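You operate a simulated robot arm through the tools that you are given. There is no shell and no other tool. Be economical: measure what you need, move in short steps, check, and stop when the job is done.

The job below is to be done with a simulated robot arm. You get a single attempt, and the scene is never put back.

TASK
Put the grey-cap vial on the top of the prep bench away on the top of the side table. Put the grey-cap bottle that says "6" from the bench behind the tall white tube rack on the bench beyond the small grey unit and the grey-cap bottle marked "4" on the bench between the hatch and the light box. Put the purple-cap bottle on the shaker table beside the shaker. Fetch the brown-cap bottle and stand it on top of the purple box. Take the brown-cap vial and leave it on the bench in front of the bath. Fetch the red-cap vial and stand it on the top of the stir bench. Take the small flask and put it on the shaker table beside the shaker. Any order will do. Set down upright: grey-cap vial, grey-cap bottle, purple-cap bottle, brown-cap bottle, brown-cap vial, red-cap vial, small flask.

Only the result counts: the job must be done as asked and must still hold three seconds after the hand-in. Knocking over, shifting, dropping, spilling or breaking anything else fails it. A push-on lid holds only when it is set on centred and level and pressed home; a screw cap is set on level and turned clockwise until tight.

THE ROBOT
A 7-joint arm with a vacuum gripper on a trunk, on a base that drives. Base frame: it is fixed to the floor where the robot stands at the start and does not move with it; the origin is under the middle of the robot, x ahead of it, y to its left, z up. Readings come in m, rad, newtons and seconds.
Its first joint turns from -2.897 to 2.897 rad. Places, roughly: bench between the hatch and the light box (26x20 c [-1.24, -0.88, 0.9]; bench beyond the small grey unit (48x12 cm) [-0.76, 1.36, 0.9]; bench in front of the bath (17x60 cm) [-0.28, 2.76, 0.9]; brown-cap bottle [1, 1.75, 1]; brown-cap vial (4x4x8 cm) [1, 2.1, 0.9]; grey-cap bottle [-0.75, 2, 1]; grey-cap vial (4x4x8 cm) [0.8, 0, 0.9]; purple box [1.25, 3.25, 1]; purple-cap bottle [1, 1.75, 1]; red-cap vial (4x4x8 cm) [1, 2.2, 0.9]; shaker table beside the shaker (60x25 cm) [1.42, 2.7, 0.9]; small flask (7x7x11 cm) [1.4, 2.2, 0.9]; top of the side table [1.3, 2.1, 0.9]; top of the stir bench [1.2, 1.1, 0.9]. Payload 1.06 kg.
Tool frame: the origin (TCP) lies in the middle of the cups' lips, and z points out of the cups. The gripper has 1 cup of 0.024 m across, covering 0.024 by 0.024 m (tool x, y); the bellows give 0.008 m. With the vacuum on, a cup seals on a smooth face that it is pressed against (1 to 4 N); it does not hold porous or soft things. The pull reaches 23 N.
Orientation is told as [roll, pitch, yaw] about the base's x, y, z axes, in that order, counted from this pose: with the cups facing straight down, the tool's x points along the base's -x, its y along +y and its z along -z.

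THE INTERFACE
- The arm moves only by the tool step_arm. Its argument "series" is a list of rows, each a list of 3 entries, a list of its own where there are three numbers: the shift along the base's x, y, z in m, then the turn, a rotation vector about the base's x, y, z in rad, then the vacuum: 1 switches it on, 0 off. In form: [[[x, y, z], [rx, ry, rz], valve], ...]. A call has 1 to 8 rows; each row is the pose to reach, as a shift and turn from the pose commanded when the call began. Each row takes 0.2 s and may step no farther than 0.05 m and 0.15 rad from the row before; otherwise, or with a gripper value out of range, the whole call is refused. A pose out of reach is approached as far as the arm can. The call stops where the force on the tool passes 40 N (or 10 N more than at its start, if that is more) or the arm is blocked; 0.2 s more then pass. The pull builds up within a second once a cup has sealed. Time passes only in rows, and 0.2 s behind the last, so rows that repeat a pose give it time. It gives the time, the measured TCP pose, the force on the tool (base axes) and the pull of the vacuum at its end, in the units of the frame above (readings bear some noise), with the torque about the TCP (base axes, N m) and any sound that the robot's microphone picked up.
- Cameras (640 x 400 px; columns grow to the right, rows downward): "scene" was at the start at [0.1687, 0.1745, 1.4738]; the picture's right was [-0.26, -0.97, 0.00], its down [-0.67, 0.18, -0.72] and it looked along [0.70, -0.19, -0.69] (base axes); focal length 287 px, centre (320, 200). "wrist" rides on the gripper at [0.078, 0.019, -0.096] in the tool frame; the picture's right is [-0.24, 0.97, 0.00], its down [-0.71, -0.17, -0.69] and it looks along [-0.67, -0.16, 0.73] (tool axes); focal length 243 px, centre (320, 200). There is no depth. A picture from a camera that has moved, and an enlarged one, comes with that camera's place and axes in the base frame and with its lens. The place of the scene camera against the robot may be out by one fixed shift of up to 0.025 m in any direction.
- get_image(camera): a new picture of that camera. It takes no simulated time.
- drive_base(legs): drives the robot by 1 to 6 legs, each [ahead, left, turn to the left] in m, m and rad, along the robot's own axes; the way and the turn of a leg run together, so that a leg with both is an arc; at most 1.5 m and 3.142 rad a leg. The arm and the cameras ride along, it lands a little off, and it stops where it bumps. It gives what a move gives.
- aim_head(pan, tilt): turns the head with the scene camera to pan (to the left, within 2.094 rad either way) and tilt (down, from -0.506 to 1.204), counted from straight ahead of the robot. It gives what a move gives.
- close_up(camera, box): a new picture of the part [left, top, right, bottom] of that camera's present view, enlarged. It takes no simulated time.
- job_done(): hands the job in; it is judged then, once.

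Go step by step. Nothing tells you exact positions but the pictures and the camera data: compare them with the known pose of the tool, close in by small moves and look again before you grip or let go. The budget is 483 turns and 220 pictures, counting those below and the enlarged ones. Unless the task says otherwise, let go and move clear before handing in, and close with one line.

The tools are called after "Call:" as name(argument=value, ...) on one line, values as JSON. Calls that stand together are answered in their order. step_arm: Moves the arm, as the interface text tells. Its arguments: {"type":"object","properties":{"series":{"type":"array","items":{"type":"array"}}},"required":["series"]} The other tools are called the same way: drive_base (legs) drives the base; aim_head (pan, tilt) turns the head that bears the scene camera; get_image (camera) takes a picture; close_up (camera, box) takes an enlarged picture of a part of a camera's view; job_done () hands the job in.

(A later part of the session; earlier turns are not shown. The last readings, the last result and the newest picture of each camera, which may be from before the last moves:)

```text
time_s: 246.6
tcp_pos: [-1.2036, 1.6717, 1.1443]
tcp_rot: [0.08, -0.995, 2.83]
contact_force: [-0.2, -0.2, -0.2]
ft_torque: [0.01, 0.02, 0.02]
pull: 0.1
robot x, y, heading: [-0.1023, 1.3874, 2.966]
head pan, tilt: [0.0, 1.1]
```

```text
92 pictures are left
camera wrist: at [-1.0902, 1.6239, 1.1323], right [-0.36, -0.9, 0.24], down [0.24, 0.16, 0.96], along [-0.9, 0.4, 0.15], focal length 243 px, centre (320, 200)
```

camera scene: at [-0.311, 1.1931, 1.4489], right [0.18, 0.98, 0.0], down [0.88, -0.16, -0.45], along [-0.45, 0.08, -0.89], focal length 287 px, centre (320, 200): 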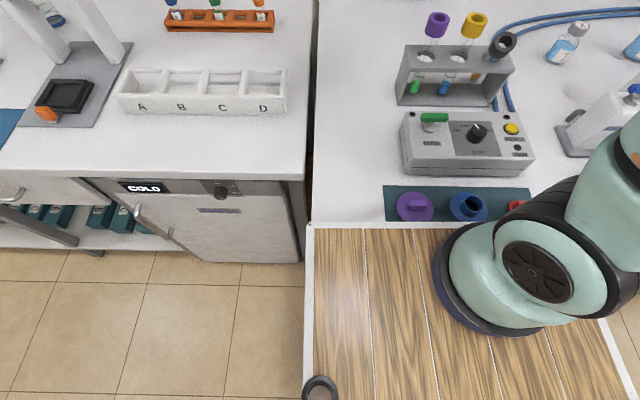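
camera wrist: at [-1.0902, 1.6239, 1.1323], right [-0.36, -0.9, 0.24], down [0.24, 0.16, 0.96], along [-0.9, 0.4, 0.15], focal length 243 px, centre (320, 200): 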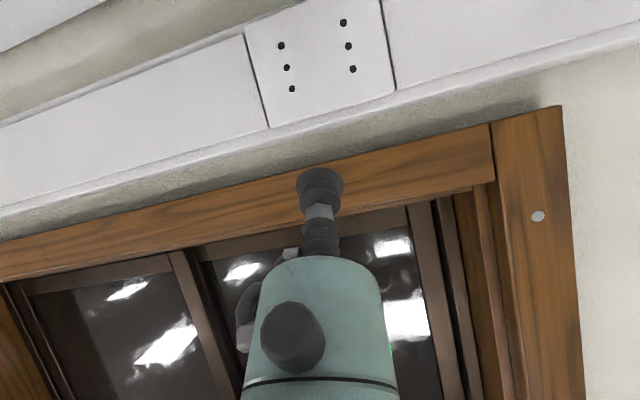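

The seal broke on lifting. I look for where bottle 6 is now.

Call:
aim_head(pan=0.0, tilt=0.55)

Call:
get_image(camera="scene")

Call:
step_arm(series=[[[0.04, -0.01, 0.02], [-0.028, -0.14, 0], 0], [[0.08, -0.02, 0.04], [-0.056, -0.28, 0], 0], [[0.12, -0.03, 0.05], [-0.084, -0.42, 0], 0], [[0.16, -0.04, 0.06], [-0.112, -0.56, 0], 0]])

Call:
get_image(camera="wrist")

```text
time_s: 247.6
tcp_pos: [-1.2046, 1.6723, 1.1458]
tcp_rot: [0.08, -0.993, 2.829]
contact_force: [-0.6, -1.1, -0.6]
ft_torque: [-0.01, 0.01, 0.0]
pull: 0.1
robot x, y, heading: [-0.1029, 1.3844, 2.966]
head pan, tilt: [0.0, 0.55]
```

```text
91 pictures are left
camera scene: at [-0.3379, 1.1981, 1.492], right [0.18, 0.98, 0.0], down [0.51, -0.09, -0.85], along [-0.84, 0.15, -0.52], focal length 287 px, centre (320, 200)
```

scene: 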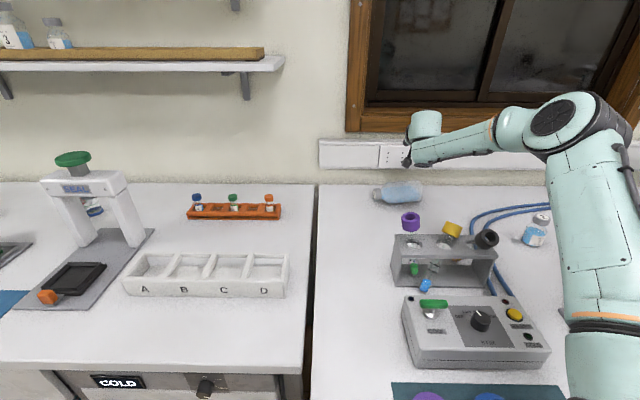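

```text
time_s: 248.6
tcp_pos: [-1.0445, 1.6257, 1.2015]
tcp_rot: [0.013, -0.422, 2.879]
contact_force: [0.3, 0.4, -0.3]
ft_torque: [-0.01, 0.02, -0.02]
pull: 0.1
robot x, y, heading: [-0.1052, 1.3849, 2.965]
head pan, tilt: [0.0, 0.55]
```

```text
90 pictures are left
camera wrist: at [-0.9427, 1.5795, 1.2577], right [-0.46, -0.88, 0.11], down [-0.31, 0.27, 0.91], along [-0.84, 0.38, -0.39], focal length 243 px, centre (320, 200)
```

wrist: 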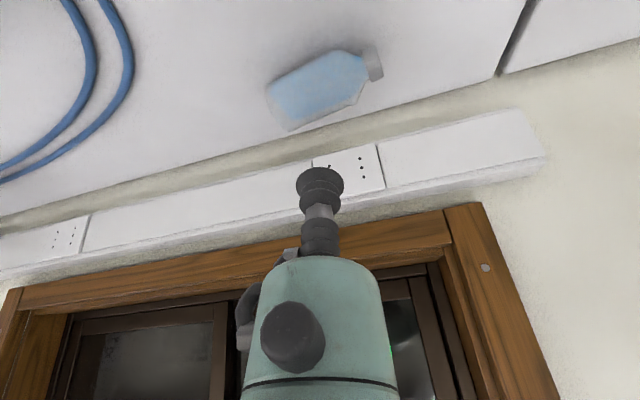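

Bottle 6 still lies at the back, slightly nearer. But the tubes in the grey rack look disturbed; I zoom in to check them.

Call:
close_up(camera="scene", box=[360, 170, 560, 310])

```text
2.86 times, centred on (460, 240) of scene
camera zoom: at [-0.3383, 1.1983, 1.492], right [0.18, 0.98, 0.0], down [0.51, -0.09, -0.85], along [-0.84, 0.15, -0.52], focal length 819 px, centre (-80, 86)
```

zoom: 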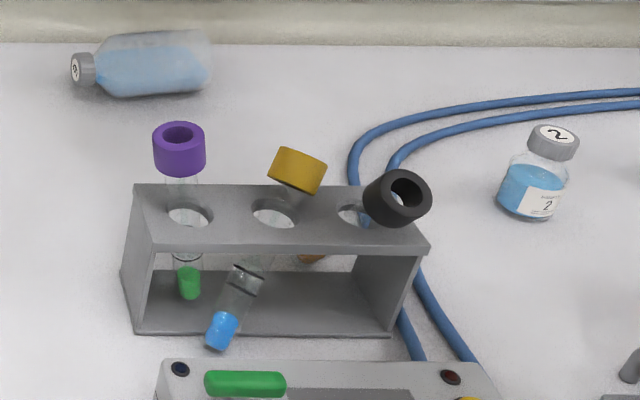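

The fall of bottle 6 pushed two tubes in the grey rack askew; I will try to straighten them afterwards. Bottle 6 itself now lies nearer, centre about (−1.225, 1.68). I approach it with a smaller tilt.

Call:
step_arm(series=[[[-0.03, 0.01, -0.03], [0.005, 0.025, 0], 0], [[-0.06, 0.02, -0.06], [0.01, 0.05, 0], 0], [[-0.09, 0.03, -0.09], [0.015, 0.075, 0], 0], [[-0.12, 0.04, -0.12], [0.02, 0.1, 0], 0], [[-0.145, 0.046, -0.15], [0.02, 0.1, 0], 0]])

Call:
get_image(camera="wrist")

```text
time_s: 249.8
tcp_pos: [-1.1911, 1.6751, 1.0539]
tcp_rot: [0.021, -0.53, 2.872]
contact_force: [0.6, 0.2, 0.8]
ft_torque: [-0.03, -0.02, -0.02]
pull: 0.0
robot x, y, heading: [-0.1009, 1.3867, 2.961]
head pan, tilt: [0.0, 0.55]
```

```text
88 pictures are left
camera wrist: at [-1.0844, 1.629, 1.0978], right [-0.44, -0.89, 0.14], down [-0.21, 0.25, 0.95], along [-0.87, 0.39, -0.3], focal length 243 px, centre (320, 200)
```

wrist: 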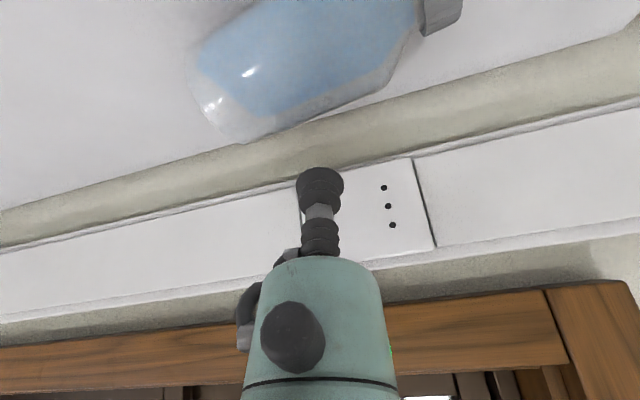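

I line up with the bottle's middle and creep in with suction.

Call:
step_arm(series=[[[-0.005, 0.01, -0.03], [0, 0, 0], 0], [[-0.009, 0.017, -0.06], [0, 0, 0], 1], [[-0.009, 0.017, -0.072], [0, 0, 0], 1], [[-0.01, 0.017, -0.077], [0, 0, 0], 1], [[-0.011, 0.017, -0.081], [0, 0, 0], 1]])

Call:
get_image(camera="wrist")

```text
time_s: 251.0
tcp_pos: [-1.1995, 1.6926, 0.9756]
tcp_rot: [0.021, -0.529, 2.875]
contact_force: [4.0, 3.8, 11.8]
ft_torque: [-0.26, -0.19, 0.1]
pull: 22.8
robot x, y, heading: [-0.1053, 1.3848, 2.963]
head pan, tilt: [0.0, 0.55]
```

```text
87 pictures are left
camera wrist: at [-1.0936, 1.6467, 1.0182], right [-0.44, -0.89, 0.14], down [-0.21, 0.25, 0.95], along [-0.87, 0.39, -0.29], focal length 243 px, centre (320, 200)
```

wrist: 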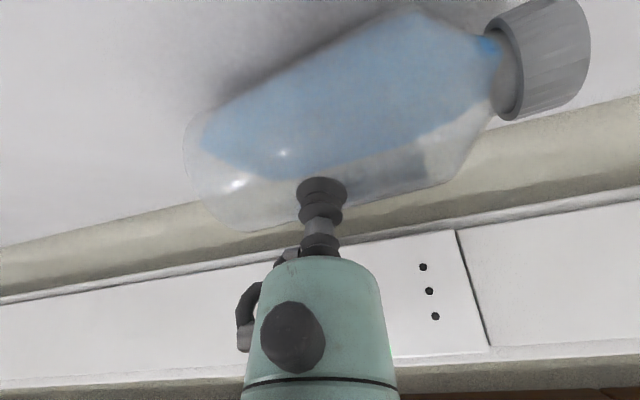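

Sealed. I don't lift now but drag it along the bench towards me in small steps.

Call:
step_arm(series=[[[0.0, 0, 0.002], [0, 0, 0], 1], [[0.014, -0.003, 0.002], [0, 0, 0], 1], [[0.03, -0.006, 0.002], [0, 0, 0], 1], [[0.046, -0.009, 0.002], [0, 0, 0], 1], [[0.062, -0.012, 0.002], [0, 0, 0], 1], [[0.078, -0.015, 0.002], [0, 0, 0], 1], [[0.094, -0.018, 0.002], [0, 0, 0], 1], [[0.11, -0.021, 0.002], [0, 0, 0], 1]])

Call:
get_image(camera="wrist")

```text
time_s: 252.8
tcp_pos: [-1.0895, 1.6709, 0.9754]
tcp_rot: [0.023, -0.529, 2.875]
contact_force: [-0.1, -0.3, 0.7]
ft_torque: [-0.12, -0.01, 0.06]
pull: 23.3
robot x, y, heading: [-0.1037, 1.3891, 2.963]
head pan, tilt: [0.0, 0.55]
```

```text
86 pictures are left
camera wrist: at [-0.9828, 1.6236, 1.0188], right [-0.44, -0.89, 0.14], down [-0.21, 0.25, 0.95], along [-0.87, 0.39, -0.3], focal length 243 px, centre (320, 200)
```

wrist: 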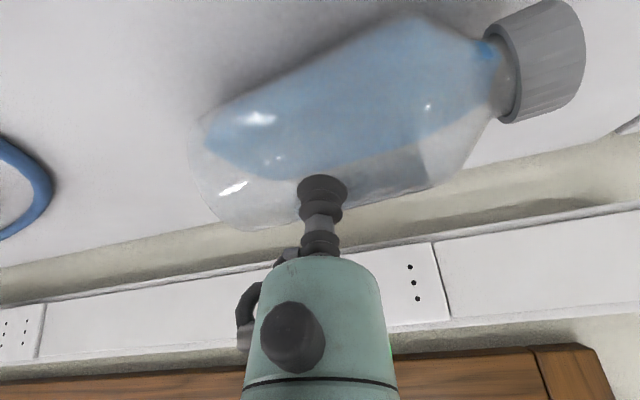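

Still sealed, so dragging works. I drag 5 cm more, then roll the tool upright around the bottle so the cup sits on top.

Call:
step_arm(series=[[[0.016, -0.003, 0.0], [0, 0, 0], 1], [[0.032, -0.006, 0.0], [0, 0, 0], 1], [[0.05, -0.01, 0.0], [0, 0, 0], 1]])

Call:
step_arm(series=[[[-0.0035, 0.001, 0.0017], [-0.021, -0.098, 0], 1], [[-0.0075, 0.0018, 0.003], [-0.042, -0.196, 0], 1], [[-0.012, 0.0027, 0.0043], [-0.063, -0.294, 0], 1], [[-0.0165, 0.0036, 0.0052], [-0.084, -0.392, 0], 1], [[-0.0207, 0.0043, 0.0057], [-0.109, -0.508, 0], 1]])

Call:
get_image(camera="wrist")

```text
time_s: 253.6
tcp_pos: [-1.0401, 1.6612, 0.9753]
tcp_rot: [0.021, -0.529, 2.873]
contact_force: [-0.7, 1.3, 0.7]
ft_torque: [-0.14, 0.03, 0.03]
pull: 23.0
robot x, y, heading: [-0.1028, 1.3834, 2.961]
head pan, tilt: [0.0, 0.55]
```

```text
time_s: 254.8
tcp_pos: [-1.0603, 1.6669, 0.9795]
tcp_rot: [-0.005, -0.006, 2.879]
contact_force: [-0.4, 1.2, -0.6]
ft_torque: [0.06, -0.02, 0.01]
pull: 22.6
robot x, y, heading: [-0.1018, 1.387, 2.964]
head pan, tilt: [0.0, 0.55]
```

```text
85 pictures are left
camera wrist: at [-0.9894, 1.6279, 1.0747], right [-0.48, -0.88, -0.01], down [-0.64, 0.34, 0.69], along [-0.6, 0.33, -0.72], focal length 243 px, centre (320, 200)
```

wrist: 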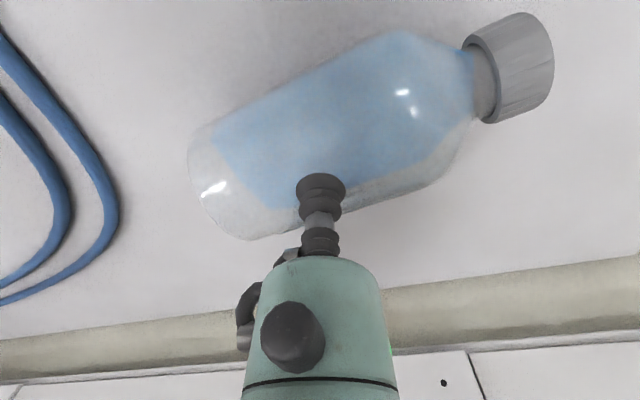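

The tool is upright on top of the bottle and sealed. I lift gently by 10 cm.

Call:
step_arm(series=[[[0, 0, 0.006], [0, 0, 0], 1], [[0, 0, 0.015], [0, 0, 0], 1], [[0, 0, 0.03], [0, 0, 0], 1], [[0, -0.003, 0.05], [0, 0, 0], 1], [[0.0, -0.006, 0.075], [0, 0, 0], 1], [[0, -0.01, 0.1], [0, 0, 0], 1]])

Call:
get_image(camera="wrist")

```text
time_s: 256.2
tcp_pos: [-1.0593, 1.6551, 1.0796]
tcp_rot: [-0.005, -0.006, 2.882]
contact_force: [0.0, 0.4, -4.9]
ft_torque: [0.01, -0.02, -0.01]
pull: 22.4
robot x, y, heading: [-0.107, 1.385, 2.963]
head pan, tilt: [0.0, 0.55]
```

```text
84 pictures are left
camera wrist: at [-0.9891, 1.6161, 1.1745], right [-0.48, -0.88, -0.01], down [-0.64, 0.34, 0.69], along [-0.61, 0.33, -0.72], focal length 243 px, centre (320, 200)
```

wrist: 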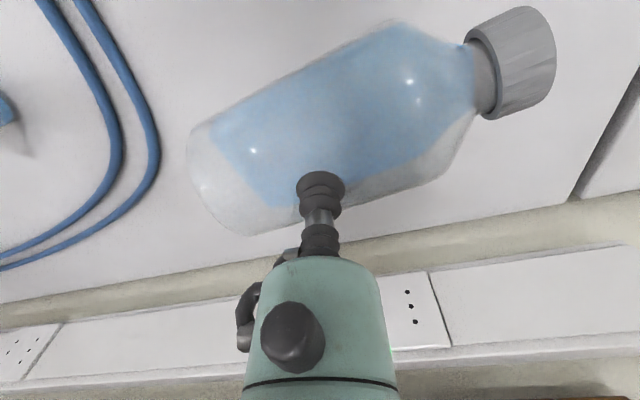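

Bottle 6 hangs securely. I move it left, behind the racks, to the free strip while turning its cap to point away from me.

Call:
step_arm(series=[[[0.002, -0.03, 0.005], [0, 0, -0.1], 1], [[0.005, -0.06, 0.01], [0, 0, -0.21], 1], [[0.008, -0.09, 0.015], [0, 0, -0.33], 1], [[0.011, -0.12, 0.02], [0, 0, -0.45], 1], [[0.014, -0.15, 0.02], [0, 0, -0.57], 1], [[0.018, -0.18, 0.02], [0, 0, -0.69], 1], [[0.022, -0.21, 0.02], [0, 0, -0.81], 1], [[0.025, -0.235, 0.02], [0, 0, -0.93], 1]])

Call:
step_arm(series=[[[0, -0.004, 0], [0, 0, -0.12], 1], [[0, -0.008, 0], [0, 0, -0.24], 1], [[0, -0.012, 0], [0, 0, -0.36], 1], [[0.0, -0.016, 0], [0, 0, -0.48], 1], [[0.0, -0.02, 0], [0, 0, -0.6], 1], [[0, -0.02, 0], [0, 0, -0.7], 1], [[0, -0.02, 0], [0, 0, -0.76], 1]])

Call:
get_image(camera="scene")

Call:
get_image(camera="wrist")

```text
time_s: 258.0
tcp_pos: [-1.0365, 1.4206, 1.1002]
tcp_rot: [-0.006, -0.008, 1.95]
contact_force: [-0.7, 0.9, -3.9]
ft_torque: [-0.01, -0.02, 0.02]
pull: 23.2
robot x, y, heading: [-0.1016, 1.3856, 2.963]
head pan, tilt: [0.0, 0.55]
```

```text
time_s: 259.6
tcp_pos: [-1.0359, 1.4011, 1.0995]
tcp_rot: [-0.007, -0.01, 1.191]
contact_force: [-0.2, 0.7, -4.6]
ft_torque: [-0.02, -0.02, 0.0]
pull: 22.9
robot x, y, heading: [-0.1033, 1.386, 2.965]
head pan, tilt: [0.0, 0.55]
```

```text
83 pictures are left
camera scene: at [-0.3381, 1.1981, 1.492], right [0.18, 0.98, 0.0], down [0.51, -0.09, -0.85], along [-0.84, 0.15, -0.52], focal length 287 px, centre (320, 200)
```

scene: 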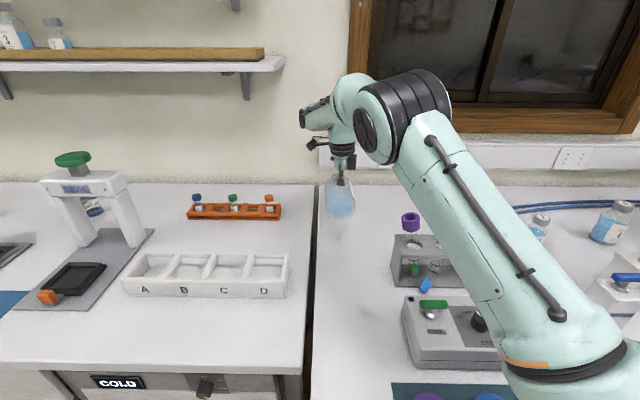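

```text
82 pictures are left
camera wrist: at [-1.0838, 1.3346, 1.1945], right [-0.81, 0.58, 0.0], down [0.42, 0.59, 0.69], along [0.4, 0.56, -0.72], focal length 243 px, centre (320, 200)
```

wrist: 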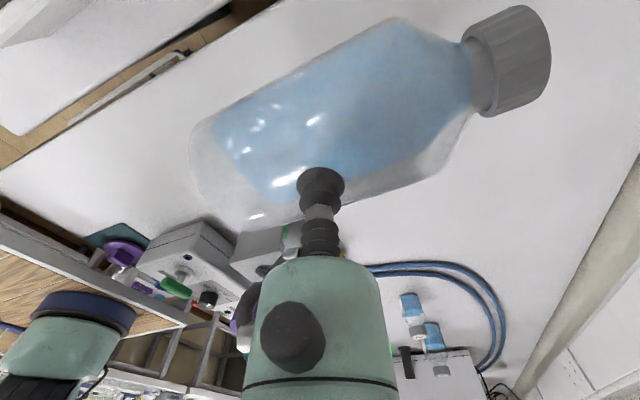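

The bottle's cap now points away from me over the free strip. I back the robot 0.3 m so the tool has room to tilt the bottle upright.

Call:
drive_base(legs=[[-0.3, 0, 0]])

Call:
get_image(camera="scene")

Call:
get_image(camera="wrist")

```text
time_s: 261.6
tcp_pos: [-0.7375, 1.356, 1.1003]
tcp_rot: [-0.007, -0.009, 1.177]
contact_force: [0.5, 0.3, -4.3]
ft_torque: [-0.01, -0.02, -0.01]
pull: 22.8
robot x, y, heading: [0.1965, 1.3283, 2.953]
head pan, tilt: [0.0, 0.55]
```

```text
81 pictures are left
camera scene: at [-0.0438, 1.1456, 1.492], right [0.19, 0.98, 0.0], down [0.51, -0.1, -0.85], along [-0.84, 0.16, -0.52], focal length 287 px, centre (320, 200)
```

scene: 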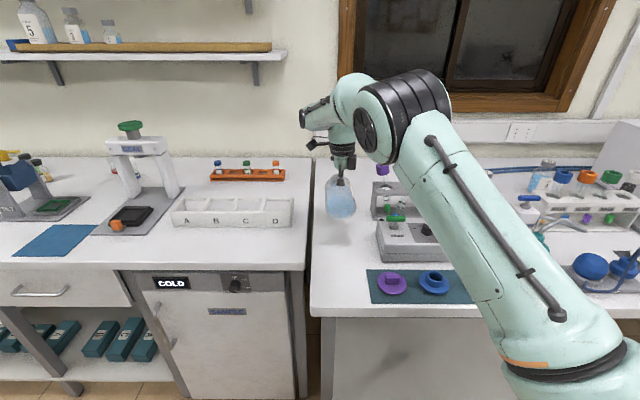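

```text
80 pictures are left
camera wrist: at [-0.7878, 1.2918, 1.1944], right [-0.81, 0.59, 0.0], down [0.42, 0.59, 0.69], along [0.41, 0.56, -0.72], focal length 243 px, centre (320, 200)
```

wrist: 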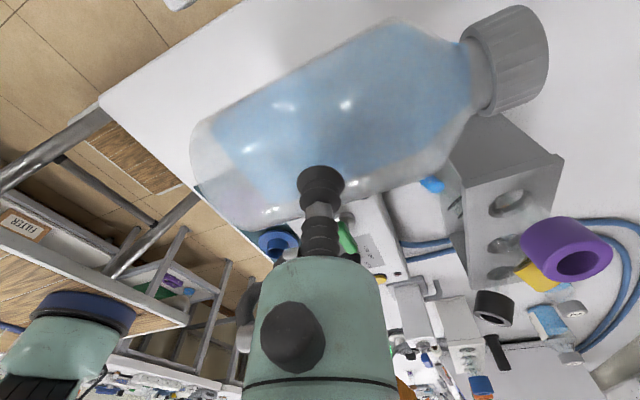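

I tilt the bottle 25° cap-up in the air, holding it close above the strip.

Call:
step_arm(series=[[[-0.007, 0, -0.006], [0.017, 0.085, 0], 1], [[-0.014, 0, -0.012], [0.035, 0.171, 0], 1], [[-0.021, 0, -0.02], [0.052, 0.256, 0], 1], [[-0.028, 0.0, -0.03], [0.07, 0.342, 0], 1], [[-0.0345, 0.0005, -0.04], [0.087, 0.427, 0], 1]])

Call:
get_image(camera="scene")

```text
time_s: 262.8
tcp_pos: [-0.7739, 1.3577, 1.0597]
tcp_rot: [0.422, 0.073, 1.191]
contact_force: [0.6, 0.1, -4.0]
ft_torque: [0.0, -0.13, 0.01]
pull: 22.6
robot x, y, heading: [0.1906, 1.3291, 2.955]
head pan, tilt: [0.0, 0.55]
```

```text
79 pictures are left
camera scene: at [-0.0438, 1.1458, 1.492], right [0.19, 0.98, 0.0], down [0.51, -0.1, -0.85], along [-0.84, 0.16, -0.52], focal length 287 px, centre (320, 200)
```

scene: 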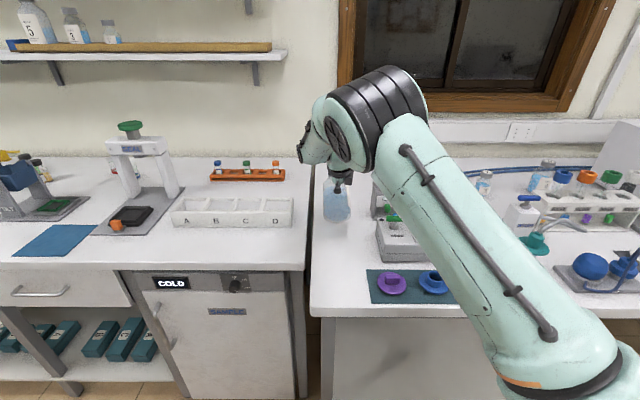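

Still sealed. I lower until the bottle's base rim rests on the bench.

Call:
step_arm(series=[[[0, 0, -0.02], [0, 0, 0], 1], [[0, 0, -0.036], [0, 0, 0], 1], [[0, 0, -0.046], [0, 0, 0], 1], [[0, 0, -0.051], [0, 0, 0], 1], [[0, 0, -0.055], [0, 0, 0], 1], [[0, 0, -0.058], [0, 0, 0], 1]])

Call:
close_up(camera="scene", box=[280, 150, 400, 240])

```text
time_s: 264.2
tcp_pos: [-0.7732, 1.3564, 1.0019]
tcp_rot: [0.422, 0.071, 1.192]
contact_force: [-1.4, 1.4, 0.0]
ft_torque: [0.0, -0.14, 0.03]
pull: 22.7
robot x, y, heading: [0.1941, 1.3304, 2.952]
head pan, tilt: [0.0, 0.55]
```

```text
4.44 times, centred on (340, 195) of scene
camera zoom: at [-0.0437, 1.1457, 1.492], right [0.19, 0.98, 0.0], down [0.51, -0.1, -0.85], along [-0.84, 0.16, -0.52], focal length 1274 px, centre (231, 222)
```

zoom: 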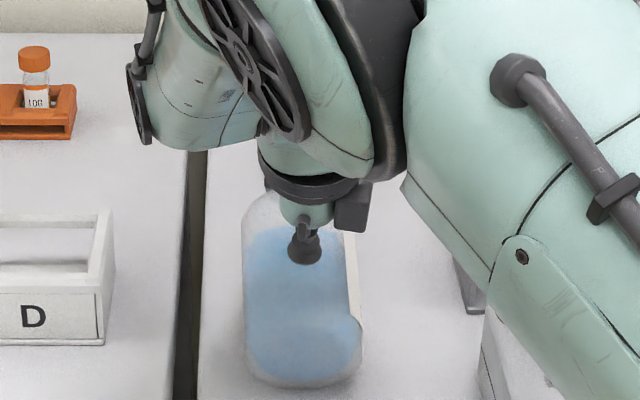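

The bench now carries the bottle's base. I rotate the bottle up around that rim, first to 55°.

Call:
step_arm(series=[[[0.016, -0.0033, 0.0026], [0.028, 0.137, 0], 1], [[0.03, -0.006, 0.0034], [0.052, 0.257, 0], 1], [[0.044, -0.009, 0.0028], [0.077, 0.376, 0], 1], [[0.06, -0.012, 0.0], [0.105, 0.513, 0], 1]])

Call:
get_image(camera="scene")

```text
time_s: 265.2
tcp_pos: [-0.7126, 1.3447, 1.0033]
tcp_rot: [0.945, 0.151, 1.253]
contact_force: [1.8, 0.2, 10.2]
ft_torque: [-0.13, -0.02, 0.0]
pull: 23.2
robot x, y, heading: [0.1934, 1.3295, 2.95]
head pan, tilt: [0.0, 0.55]
```

```text
77 pictures are left
camera scene: at [-0.0431, 1.1457, 1.4921], right [0.19, 0.98, 0.0], down [0.51, -0.1, -0.85], along [-0.84, 0.16, -0.52], focal length 287 px, centre (320, 200)
```

scene: 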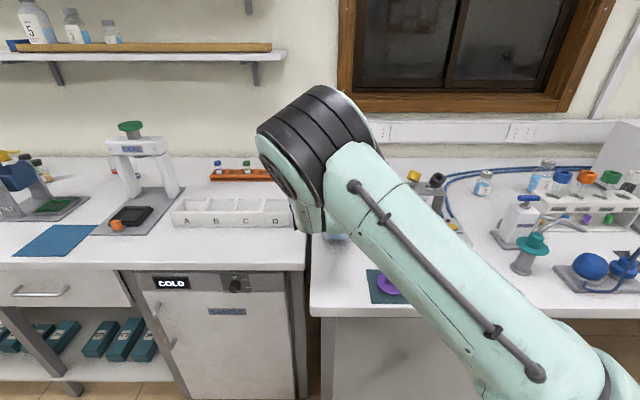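

Pressing a little (10 N) but sealed. I ease up slightly and continue to 70°.

Call:
step_arm(series=[[[0.0, 0.0, 0.002], [0, 0, 0], 1], [[0.0136, -0.003, -0.0005], [0.024, 0.12, 0], 1], [[0.021, -0.0045, -0.004], [0.04, 0.19, 0], 1], [[0.0285, -0.006, -0.0075], [0.052, 0.257, 0], 1]])

Call:
get_image(camera="wrist")

```text
time_s: 266.2
tcp_pos: [-0.6849, 1.3388, 0.9926]
tcp_rot: [1.209, 0.177, 1.294]
contact_force: [3.6, -0.7, 6.2]
ft_torque: [-0.05, 0.05, 0.02]
pull: 22.8
robot x, y, heading: [0.1918, 1.3311, 2.948]
head pan, tilt: [0.0, 0.55]
```

```text
76 pictures are left
camera wrist: at [-0.6238, 1.2508, 1.0586], right [-0.22, 0.47, 0.85], down [0.87, 0.49, -0.04], along [-0.44, 0.73, -0.52], focal length 243 px, centre (320, 200)
```

wrist: 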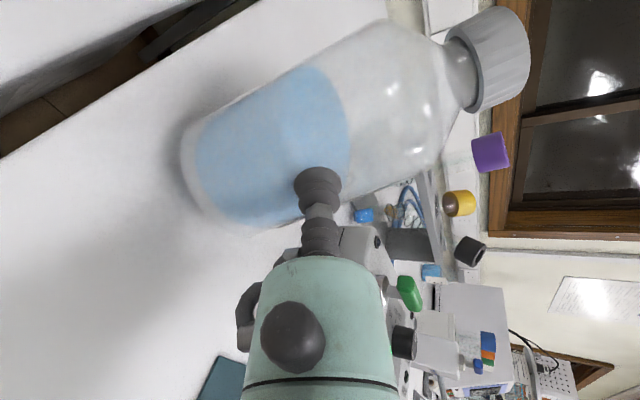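

It is working; the bottle is at 70°. I continue to about 86°.

Call:
step_arm(series=[[[0.0102, -0.002, -0.0055], [0.021, 0.103, 0], 1], [[0.0198, -0.004, -0.013], [0.042, 0.205, 0], 1], [[0.0259, -0.0053, -0.0185], [0.056, 0.274, 0], 1]])

Call:
get_image(camera="wrist")

```text
time_s: 267.0
tcp_pos: [-0.6577, 1.3328, 0.9766]
tcp_rot: [1.493, 0.192, 1.347]
contact_force: [-0.8, -0.2, -3.1]
ft_torque: [-0.01, -0.02, 0.04]
pull: 22.5
robot x, y, heading: [0.1912, 1.3286, 2.952]
head pan, tilt: [0.0, 0.55]
```

```text
75 pictures are left
camera wrist: at [-0.5835, 1.2427, 1.0166], right [0.02, 0.42, 0.91], down [0.83, 0.5, -0.25], along [-0.56, 0.76, -0.34], focal length 243 px, centre (320, 200)
```

wrist: 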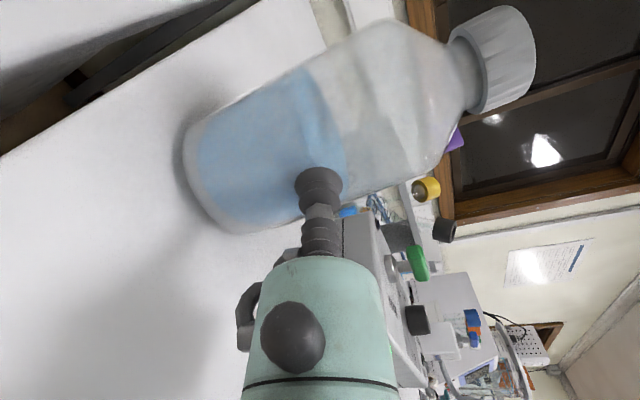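

The bottle is nearly upright and hangs just off the bench. I lower it in small steps.

Call:
step_arm(series=[[[0.0, 0.0, -0.002], [0, 0, 0], 1], [[0, 0, -0.004], [0.0, 0.0, 0], 1], [[0, 0, -0.006], [0.0, 0.0, 0], 1], [[0, 0, -0.008], [0.0, 0.0, 0], 1]])

```text
time_s: 268.0
tcp_pos: [-0.6578, 1.3336, 0.9673]
tcp_rot: [1.493, 0.189, 1.346]
contact_force: [1.5, -0.4, 3.1]
ft_torque: [-0.22, 0.18, 0.07]
pull: 22.6
robot x, y, heading: [0.1959, 1.3289, 2.95]
head pan, tilt: [0.0, 0.55]
```

The base touches. I rotate the last few degrees and check.

Call:
step_arm(series=[[[0.003, 0.0, -0.001], [0.007, 0.035, 0], 1], [[0.005, -0.001, -0.003], [0.014, 0.07, 0], 1], [[0.005, -0.001, -0.003], [0.014, 0.07, 0], 1]])

Call:
get_image(camera="wrist")

```text
time_s: 268.8
tcp_pos: [-0.6515, 1.3333, 0.9635]
tcp_rot: [1.565, 0.192, 1.363]
contact_force: [-0.3, 0.3, 10.4]
ft_torque: [0.0, -0.03, 0.02]
pull: 22.8
robot x, y, heading: [0.1946, 1.3294, 2.951]
head pan, tilt: [0.0, 0.55]
```

```text
74 pictures are left
camera wrist: at [-0.5752, 1.2425, 0.9983], right [0.08, 0.41, 0.91], down [0.81, 0.51, -0.3], along [-0.58, 0.76, -0.29], focal length 243 px, centre (320, 200)
```

wrist: 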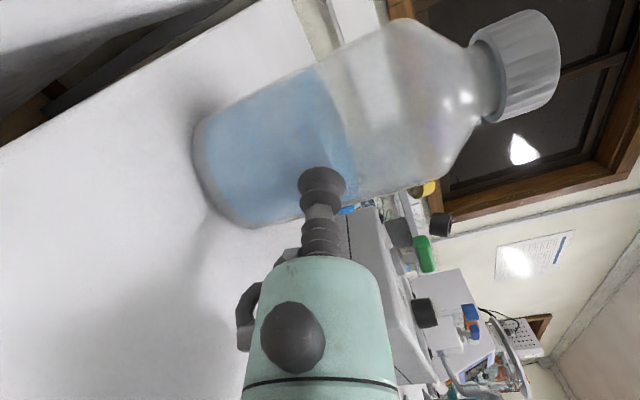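

Torque is near zero, so the bottle stands flat on its base. I ease off and release, then back away slowly.

Call:
step_arm(series=[[[0.0, 0.0, 0.001], [0, 0, 0], 1], [[0.0, 0.0, 0.001], [0, 0, 0], 0], [[0.0, 0.0, 0.001], [0, 0, 0], 0], [[0.0, 0.0, 0.001], [0, 0, 0], 0], [[0.003, -0.0006, 0.001], [0, 0, 0], 0], [[0.012, -0.0024, 0.001], [0, 0, 0], 0], [[0.04, -0.008, 0.001], [0, 0, 0], 0], [[0.08, -0.016, 0.003], [0, 0, 0], 0]])

Call:
get_image(camera="wrist")

```text
time_s: 270.6
tcp_pos: [-0.5717, 1.3166, 0.9669]
tcp_rot: [1.564, 0.191, 1.361]
contact_force: [-0.1, -1.1, -0.6]
ft_torque: [0.01, 0.02, 0.02]
pull: 0.0
robot x, y, heading: [0.1911, 1.3293, 2.957]
head pan, tilt: [0.0, 0.55]
```

```text
73 pictures are left
camera wrist: at [-0.495, 1.226, 1.0015], right [0.08, 0.41, 0.91], down [0.81, 0.51, -0.3], along [-0.58, 0.76, -0.29], focal length 243 px, centre (320, 200)
```

wrist: 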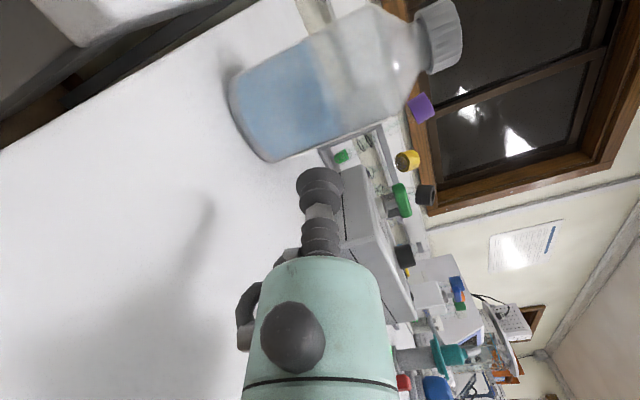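

Bottle 6 stands upright on the strip beyond the grey unit. Now I raise the tool and turn it back to pointing down.

Call:
step_arm(series=[[[0.01, 0, 0.03], [-0.028, -0.137, 0], 0], [[0.02, 0, 0.06], [-0.056, -0.274, 0], 0], [[0.02, 0, 0.09], [-0.084, -0.411, 0], 0], [[0.02, 0, 0.12], [-0.112, -0.549, 0], 0], [[0.02, 0, 0.15], [-0.14, -0.686, 0], 0], [[0.02, 0, 0.18], [-0.168, -0.823, 0], 0], [[0.02, 0, 0.21], [-0.196, -0.96, 0], 0], [[0.02, 0, 0.24], [-0.224, -1.1, 0], 0]])

Call:
step_arm(series=[[[0, 0, 0.02], [-0.028, -0.137, 0], 0], [[0, 0, 0.03], [-0.056, -0.274, 0], 0], [[0, 0, 0.04], [-0.09, -0.43, 0], 0]])

Call:
get_image(camera="scene")

```text
time_s: 272.4
tcp_pos: [-0.5562, 1.319, 1.208]
tcp_rot: [0.436, 0.075, 1.194]
contact_force: [0.0, -0.2, -0.4]
ft_torque: [0.04, -0.02, 0.0]
pull: 0.0
robot x, y, heading: [0.1945, 1.3291, 2.953]
head pan, tilt: [0.0, 0.55]
```

```text
refused: row 3 steps farther than a row can; nothing moved
```

```text
72 pictures are left
camera scene: at [-0.0435, 1.1454, 1.492], right [0.19, 0.98, 0.0], down [0.51, -0.1, -0.85], along [-0.84, 0.16, -0.52], focal length 287 px, centre (320, 200)
```

scene: 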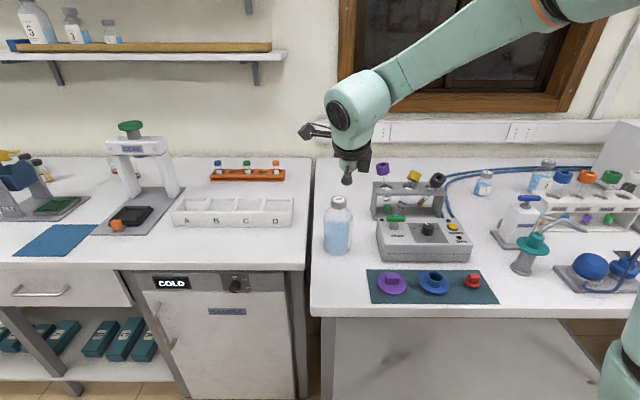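

Bottle 6 stands well. I finish turning the tool down and zoom on the disturbed tubes.

Call:
step_arm(series=[[[0, 0, 0.02], [-0.028, -0.137, 0], 0], [[0, 0, 0.03], [-0.056, -0.274, 0], 0], [[0, 0, 0.04], [-0.084, -0.41, 0], 0]])

Call:
close_up(camera="scene", box=[350, 150, 510, 270])

Call:
close_up(camera="wrist", box=[160, 0, 640, 300])

```text
time_s: 273.2
tcp_pos: [-0.5536, 1.3174, 1.2476]
tcp_rot: [0.021, -0.001, 1.178]
contact_force: [-0.6, 0.2, -0.1]
ft_torque: [0.0, 0.03, 0.0]
pull: 0.1
robot x, y, heading: [0.1921, 1.3296, 2.952]
head pan, tilt: [0.0, 0.55]
```

```text
3.33 times, centred on (430, 210) of scene
camera zoom: at [-0.0432, 1.1454, 1.492], right [0.19, 0.98, 0.0], down [0.51, -0.1, -0.85], along [-0.84, 0.16, -0.52], focal length 955 px, centre (-47, 167)
```

zoom: 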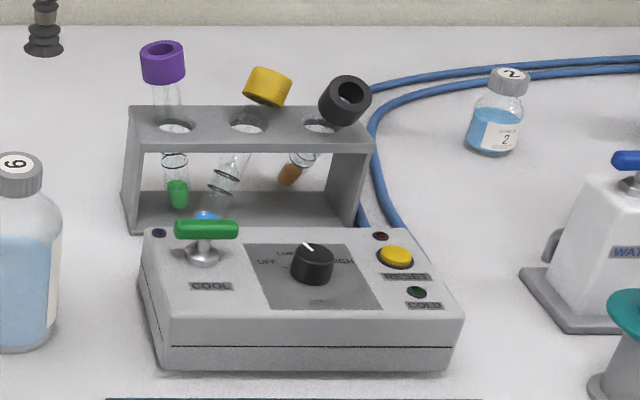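

```text
1.33 times, centred on (400, 150) of wrist
camera zoom: at [-0.6001, 1.2514, 1.3433], right [-0.81, 0.59, 0.02], down [0.44, 0.58, 0.68], along [0.39, 0.56, -0.73], focal length 324 px, centre (213, 267)
```

zoom: 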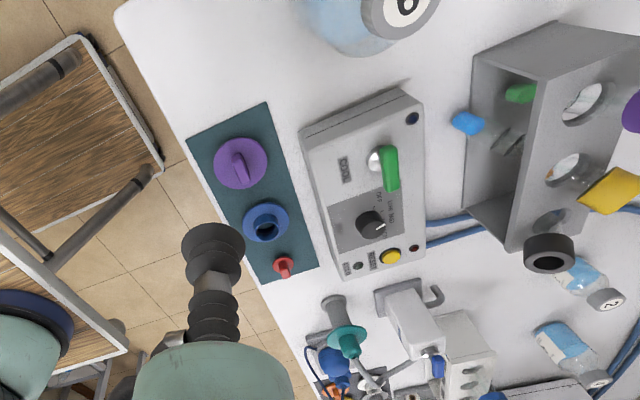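

The tube with the yellow cap has slid out of its rack and the black one leans; I'll come back to them. First bottle 4: I turn the tool back, then drive right along the bench.

Call:
step_arm(series=[[[0.01, 0, 0.01], [0, 0, 0.14], 0], [[0.02, 0, 0.02], [0, 0, 0.28], 0], [[0.03, 0, 0.02], [0, 0, 0.42], 0], [[0.04, 0, 0.02], [0, 0, 0.56], 0], [[0.04, 0, 0.02], [0, 0, 0.7], 0], [[0.04, 0.0, 0.02], [0, 0, 0.84], 0], [[0.04, 0, 0.02], [0, 0, 0.98], 0], [[0.04, 0, 0.02], [0, 0, 1.12], 0]])

Call:
step_arm(series=[[[0, 0.02, 0], [0, 0, 0.14], 0], [[0, 0.04, 0], [0, 0, 0.28], 0], [[0, 0.06, 0], [0, 0, 0.42], 0], [[0, 0.08, 0], [0, 0, 0.56], 0]])

Call:
drive_base(legs=[[0, -0.68, 0], [0.18, 0, 0]])

Call:
get_image(camera="wrist")

```text
time_s: 275.0
tcp_pos: [-0.513, 1.3159, 1.2689]
tcp_rot: [0.024, -0.003, 2.3]
contact_force: [1.0, 0.7, 0.1]
ft_torque: [0.02, 0.02, 0.0]
pull: 0.1
robot x, y, heading: [0.1976, 1.3288, 2.949]
head pan, tilt: [0.0, 0.55]
```

```text
time_s: 276.0
tcp_pos: [-0.5169, 1.3982, 1.2686]
tcp_rot: [0.025, -0.004, 2.86]
contact_force: [-0.4, -0.3, -0.6]
ft_torque: [-0.02, 0.0, 0.0]
pull: 0.1
robot x, y, heading: [0.1946, 1.3295, 2.95]
head pan, tilt: [0.0, 0.55]
```

```text
time_s: 281.0
tcp_pos: [-0.5593, 2.1123, 1.2688]
tcp_rot: [0.024, -0.002, 2.86]
contact_force: [0.6, 0.3, -0.6]
ft_torque: [-0.01, -0.04, 0.0]
pull: 0.1
robot x, y, heading: [0.1462, 2.0489, 2.955]
head pan, tilt: [0.0, 0.55]
```

```text
69 pictures are left
camera wrist: at [-0.4891, 2.0768, 1.364], right [-0.49, -0.87, 0.02], down [-0.63, 0.37, 0.68], along [-0.6, 0.32, -0.73], focal length 243 px, centre (320, 200)
```

wrist: 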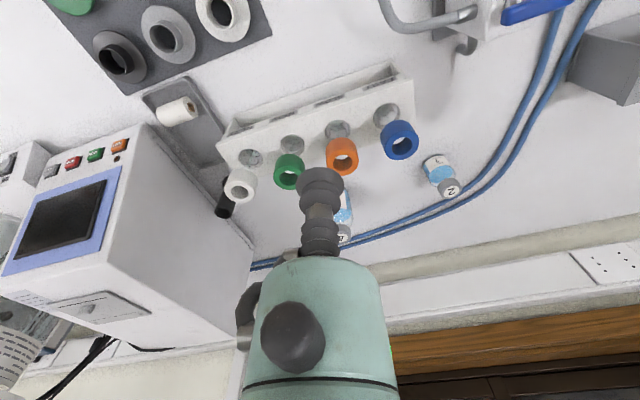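

I drive 9 cm nearer for proper reach and go above bottle 4.

Call:
drive_base(legs=[[0.09, 0, 0]])

Call:
step_arm(series=[[[-0.03, 0.02, 0], [0.023, -0.0067, 0], 0], [[-0.065, 0.035, 0], [0.023, -0.0067, 0], 0], [[-0.1, 0.05, -0.01], [0.023, -0.0067, 0], 0], [[-0.135, 0.065, -0.03], [0.023, -0.0067, 0], 0], [[-0.165, 0.08, -0.06], [0.023, -0.0067, 0], 0], [[-0.195, 0.093, -0.09], [0.023, -0.0067, 0], 0], [[-0.22, 0.105, -0.12], [0.023, -0.0067, 0], 0], [[-0.237, 0.112, -0.16], [0.023, -0.0067, 0], 0]])

Call:
get_image(camera="wrist")

```text
time_s: 282.1
tcp_pos: [-0.65, 2.1299, 1.2689]
tcp_rot: [0.025, -0.003, 2.864]
contact_force: [0.0, -0.1, 0.2]
ft_torque: [0.0, 0.02, -0.01]
pull: 0.0
robot x, y, heading: [0.063, 2.0647, 2.954]
head pan, tilt: [0.0, 0.55]
```

```text
time_s: 283.9
tcp_pos: [-0.8847, 2.2443, 1.1083]
tcp_rot: [0.0, -0.003, 2.863]
contact_force: [0.2, -0.1, -0.1]
ft_torque: [0.03, 0.03, -0.01]
pull: 0.1
robot x, y, heading: [0.0571, 2.0658, 2.957]
head pan, tilt: [0.0, 0.55]
```

```text
68 pictures are left
camera wrist: at [-0.8158, 2.2039, 1.2034], right [-0.49, -0.87, 0.0], down [-0.63, 0.36, 0.69], along [-0.6, 0.34, -0.73], focal length 243 px, centre (320, 200)
```

wrist: 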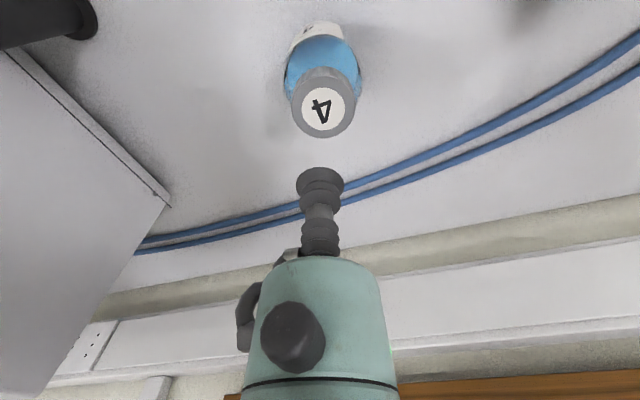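

Cap 4 lies at about (−0.8815, 2.238). I descend with suction.

Call:
step_arm(series=[[[0.003, -0.006, -0.04], [0, 0, 0], 0], [[0.003, -0.006, -0.065], [0, 0, 0], 0], [[0.003, -0.006, -0.073], [0, 0, 0], 1], [[0.003, -0.006, -0.077], [0, 0, 0], 1], [[0.003, -0.006, -0.08], [0, 0, 0], 1]])

Call:
close_up(camera="wrist", box=[220, 60, 420, 240])

```text
time_s: 285.1
tcp_pos: [-0.8832, 2.2374, 1.0287]
tcp_rot: [0.002, -0.006, 2.862]
contact_force: [2.6, 4.8, 28.8]
ft_torque: [0.02, -0.05, -0.02]
pull: 22.8
robot x, y, heading: [0.0618, 2.0662, 2.957]
head pan, tilt: [0.0, 0.55]
```

```text
2.22 times, centred on (320, 150) of wrist
camera zoom: at [-0.8134, 2.1974, 1.1245], right [-0.49, -0.87, 0.0], down [-0.63, 0.36, 0.69], along [-0.6, 0.34, -0.73], focal length 539 px, centre (320, 311)
```

zoom: 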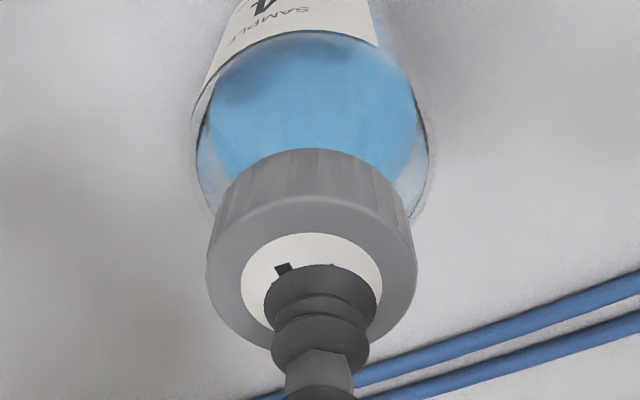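

Sealed. I lift straight up within reach and check.

Call:
step_arm(series=[[[0, 0, 0.01], [0, 0, 0], 1], [[0, 0, 0.03], [0, 0, 0], 1], [[0, 0, 0.06], [0, 0, 0], 1], [[0, 0, 0.09], [0, 0, 0], 1], [[0, 0, 0.12], [0, 0, 0], 1], [[0.005, 0, 0.15], [0, 0, 0], 1], [[0.01, 0, 0.18], [0, 0, 0], 1], [[0.02, 0, 0.205], [0, 0, 0], 1]])

```text
time_s: 286.9
tcp_pos: [-0.862, 2.2377, 1.2314]
tcp_rot: [0.0, -0.001, 2.863]
contact_force: [0.3, 0.2, -4.6]
ft_torque: [-0.02, 0.01, 0.01]
pull: 22.9
robot x, y, heading: [0.0624, 2.0676, 2.953]
head pan, tilt: [0.0, 0.55]
```

Good. I raise a little more while retracting over the rack.

Call:
step_arm(series=[[[0.02, 0, 0.015], [0, 0, 0], 1], [[0.045, 0, 0.03], [0, 0, 0], 1], [[0.075, 0, 0.04], [0, 0, 0], 1], [[0.11, 0, 0.045], [0, 0, 0], 1], [[0.145, 0, 0.045], [0, 0, 0], 1], [[0.18, 0, 0.045], [0, 0, 0], 1], [[0.215, 0, 0.045], [0, 0, 0], 1], [[0.25, 0.0, 0.045], [0, 0, 0], 1]])

```text
time_s: 288.7
tcp_pos: [-0.6127, 2.2353, 1.2777]
tcp_rot: [0.001, -0.001, 2.864]
contact_force: [-0.5, -0.3, -4.6]
ft_torque: [-0.01, 0.01, -0.03]
pull: 22.7
robot x, y, heading: [0.062, 2.0644, 2.962]
head pan, tilt: [0.0, 0.55]
```

Bottle 4 is safely clear. I draw it in closer and then drive left along the benches in stages.

Call:
step_arm(series=[[[0.035, -0.007, 0], [0, 0, 0], 1], [[0.07, -0.014, 0], [0, 0, 0], 1], [[0.105, -0.021, 0], [0, 0, 0], 1], [[0.14, -0.028, 0], [0, 0, 0], 1]])

Call:
drive_base(legs=[[-0.2, 0, 0], [0.2, 1.5, 0]])

Call:
aim_head(pan=0.5, tilt=0.5)

Call:
get_image(camera="scene")

```text
time_s: 289.7
tcp_pos: [-0.4726, 2.2088, 1.2797]
tcp_rot: [0.001, 0.0, 2.862]
contact_force: [0.2, -0.6, -3.9]
ft_torque: [0.04, -0.01, 0.02]
pull: 22.4
robot x, y, heading: [0.0652, 2.0642, 2.957]
head pan, tilt: [0.0, 0.55]
```

```text
refused: leg 2 is longer than a leg can be; nothing moved
```

```text
time_s: 290.6
tcp_pos: [-0.4724, 2.209, 1.2791]
tcp_rot: [-0.001, -0.001, 2.864]
contact_force: [-0.3, 0.4, -4.4]
ft_torque: [-0.01, 0.01, 0.02]
pull: 22.7
robot x, y, heading: [0.0616, 2.0674, 2.955]
head pan, tilt: [0.499, 0.499]
```

```text
66 pictures are left
camera scene: at [-0.1732, 1.8361, 1.4966], right [-0.31, 0.95, 0.0], down [0.46, 0.15, -0.88], along [-0.84, -0.27, -0.48], focal length 287 px, centre (320, 200)
```

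scene: 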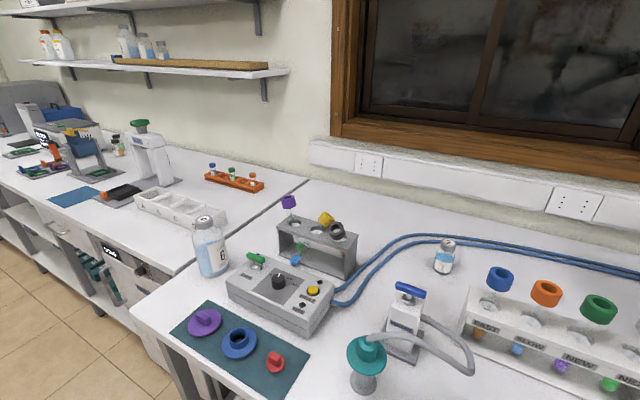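

A leg was too long; I redo it with shorter legs.

Call:
drive_base(legs=[[-0.2, 0, 0], [0.2, 1.4, 0]])

Call:
get_image(camera="scene")

```text
time_s: 298.9
tcp_pos: [-0.7355, 0.8078, 1.2801]
tcp_rot: [0.001, -0.001, 2.872]
contact_force: [-0.3, 1.0, -4.7]
ft_torque: [0.03, 0.01, 0.03]
pull: 22.7
robot x, y, heading: [-0.2027, 0.6731, 2.965]
head pan, tilt: [0.499, 0.499]
```

```text
65 pictures are left
camera scene: at [-0.432, 0.4385, 1.4966], right [-0.32, 0.95, 0.0], down [0.45, 0.15, -0.88], along [-0.83, -0.28, -0.48], focal length 287 px, centre (320, 200)
```

scene: 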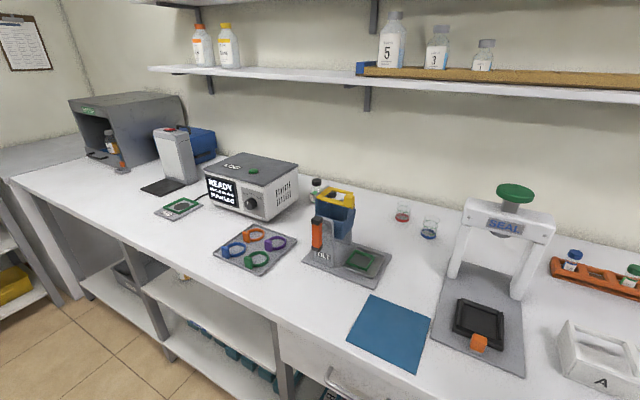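

The way is clear and the hatch stands at the far end. I drive the next stage.

Call:
drive_base(legs=[[0.08, 1.4, 0]])

Call:
aim_head(pan=0.2, tilt=0.7)

Call:
get_image(camera="scene")

Call:
get_image(camera="wrist")

```text
time_s: 306.0
tcp_pos: [-1.0751, -0.5706, 1.2793]
tcp_rot: [-0.001, -0.003, 2.856]
contact_force: [0.0, 0.5, -4.1]
ft_torque: [-0.03, 0.04, -0.03]
pull: 23.1
robot x, y, heading: [-0.5417, -0.7184, 2.947]
head pan, tilt: [0.499, 0.499]
```

```text
time_s: 306.8
tcp_pos: [-1.0753, -0.5709, 1.2794]
tcp_rot: [-0.001, -0.002, 2.856]
contact_force: [0.2, 0.3, -4.8]
ft_torque: [0.02, 0.04, -0.02]
pull: 22.8
robot x, y, heading: [-0.538, -0.7189, 2.946]
head pan, tilt: [0.201, 0.7]
```

```text
64 pictures are left
camera scene: at [-0.7759, -0.9195, 1.4789], right [-0.01, 1.0, 0.0], down [0.64, 0.01, -0.77], along [-0.77, -0.01, -0.64], focal length 287 px, centre (320, 200)
```

scene: 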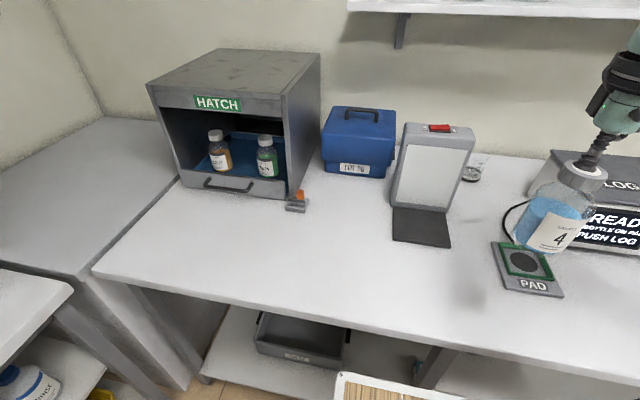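

```text
63 pictures are left
camera wrist: at [-1.0055, -0.6109, 1.3747], right [-0.5, -0.87, 0.0], down [-0.63, 0.36, 0.69], along [-0.59, 0.34, -0.73], focal length 243 px, centre (320, 200)
```

wrist: 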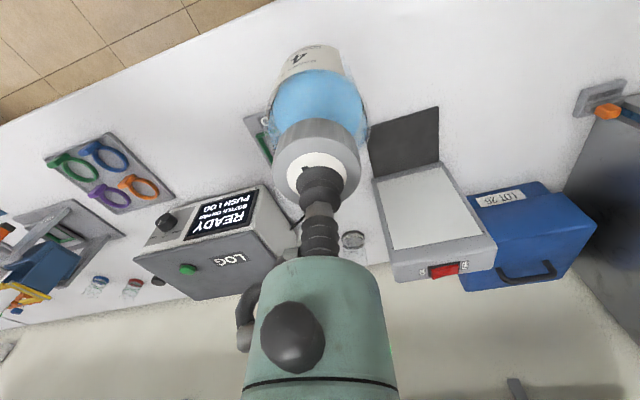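

The hatch and the light box are clear to see, with free bench between them around (−1.24, −0.88). I carry bottle 4 there.

Call:
step_arm(series=[[[-0.01, -0.04, 0], [0, 0, 0], 1], [[-0.025, -0.08, 0], [0, 0, 0], 1], [[-0.045, -0.12, 0], [0, 0, 0], 1], [[-0.065, -0.16, 0], [0, 0, 0], 1], [[-0.09, -0.2, 0], [0, 0, 0], 1], [[-0.115, -0.24, 0], [0, 0, 0], 1], [[-0.14, -0.28, 0], [0, 0, 0], 1], [[-0.165, -0.309, -0.01], [0, 0, 0], 1]])

Call:
step_arm(series=[[[0, 0, -0.04], [0, 0, 0], 1], [[0, 0, -0.08], [0, 0, 0], 1], [[0, 0, -0.12], [0, 0, 0], 1], [[0, 0, -0.16], [0, 0, 0], 1]])

Call:
get_image(camera="wrist")

Call:
get_image(camera="scene")

```text
time_s: 308.6
tcp_pos: [-1.2388, -0.8806, 1.2693]
tcp_rot: [0.0, 0.0, 2.855]
contact_force: [1.0, 0.1, -3.4]
ft_torque: [-0.01, 0.03, -0.02]
pull: 22.9
robot x, y, heading: [-0.542, -0.7187, 2.954]
head pan, tilt: [0.201, 0.7]
```

```text
time_s: 309.6
tcp_pos: [-1.2372, -0.8802, 1.1093]
tcp_rot: [0.002, -0.003, 2.857]
contact_force: [-0.1, 0.1, -4.5]
ft_torque: [-0.01, 0.06, 0.01]
pull: 22.3
robot x, y, heading: [-0.5418, -0.7179, 2.949]
head pan, tilt: [0.201, 0.7]
```

```text
62 pictures are left
camera wrist: at [-1.1675, -0.9202, 1.205], right [-0.5, -0.87, 0.0], down [-0.63, 0.36, 0.69], along [-0.6, 0.34, -0.73], focal length 243 px, centre (320, 200)
```

wrist: 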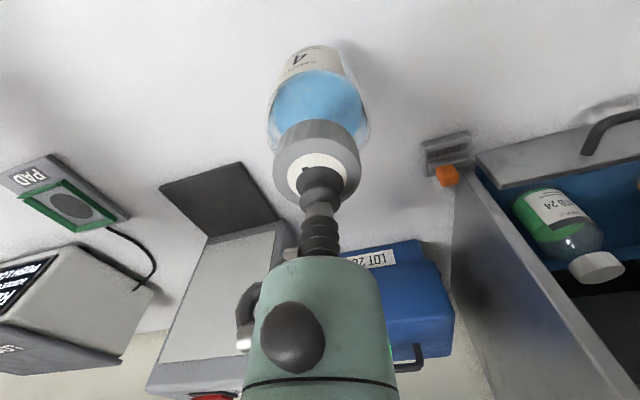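

```text
61 pictures are left
camera scene: at [-0.7756, -0.9195, 1.4789], right [-0.01, 1.0, 0.0], down [0.64, 0.01, -0.76], along [-0.76, -0.01, -0.64], focal length 287 px, centre (320, 200)
```

scene: 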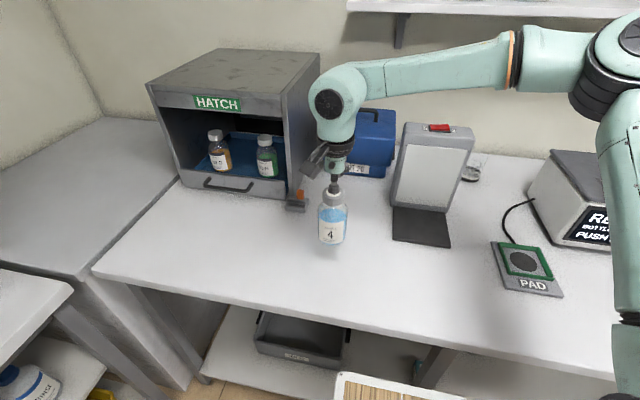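

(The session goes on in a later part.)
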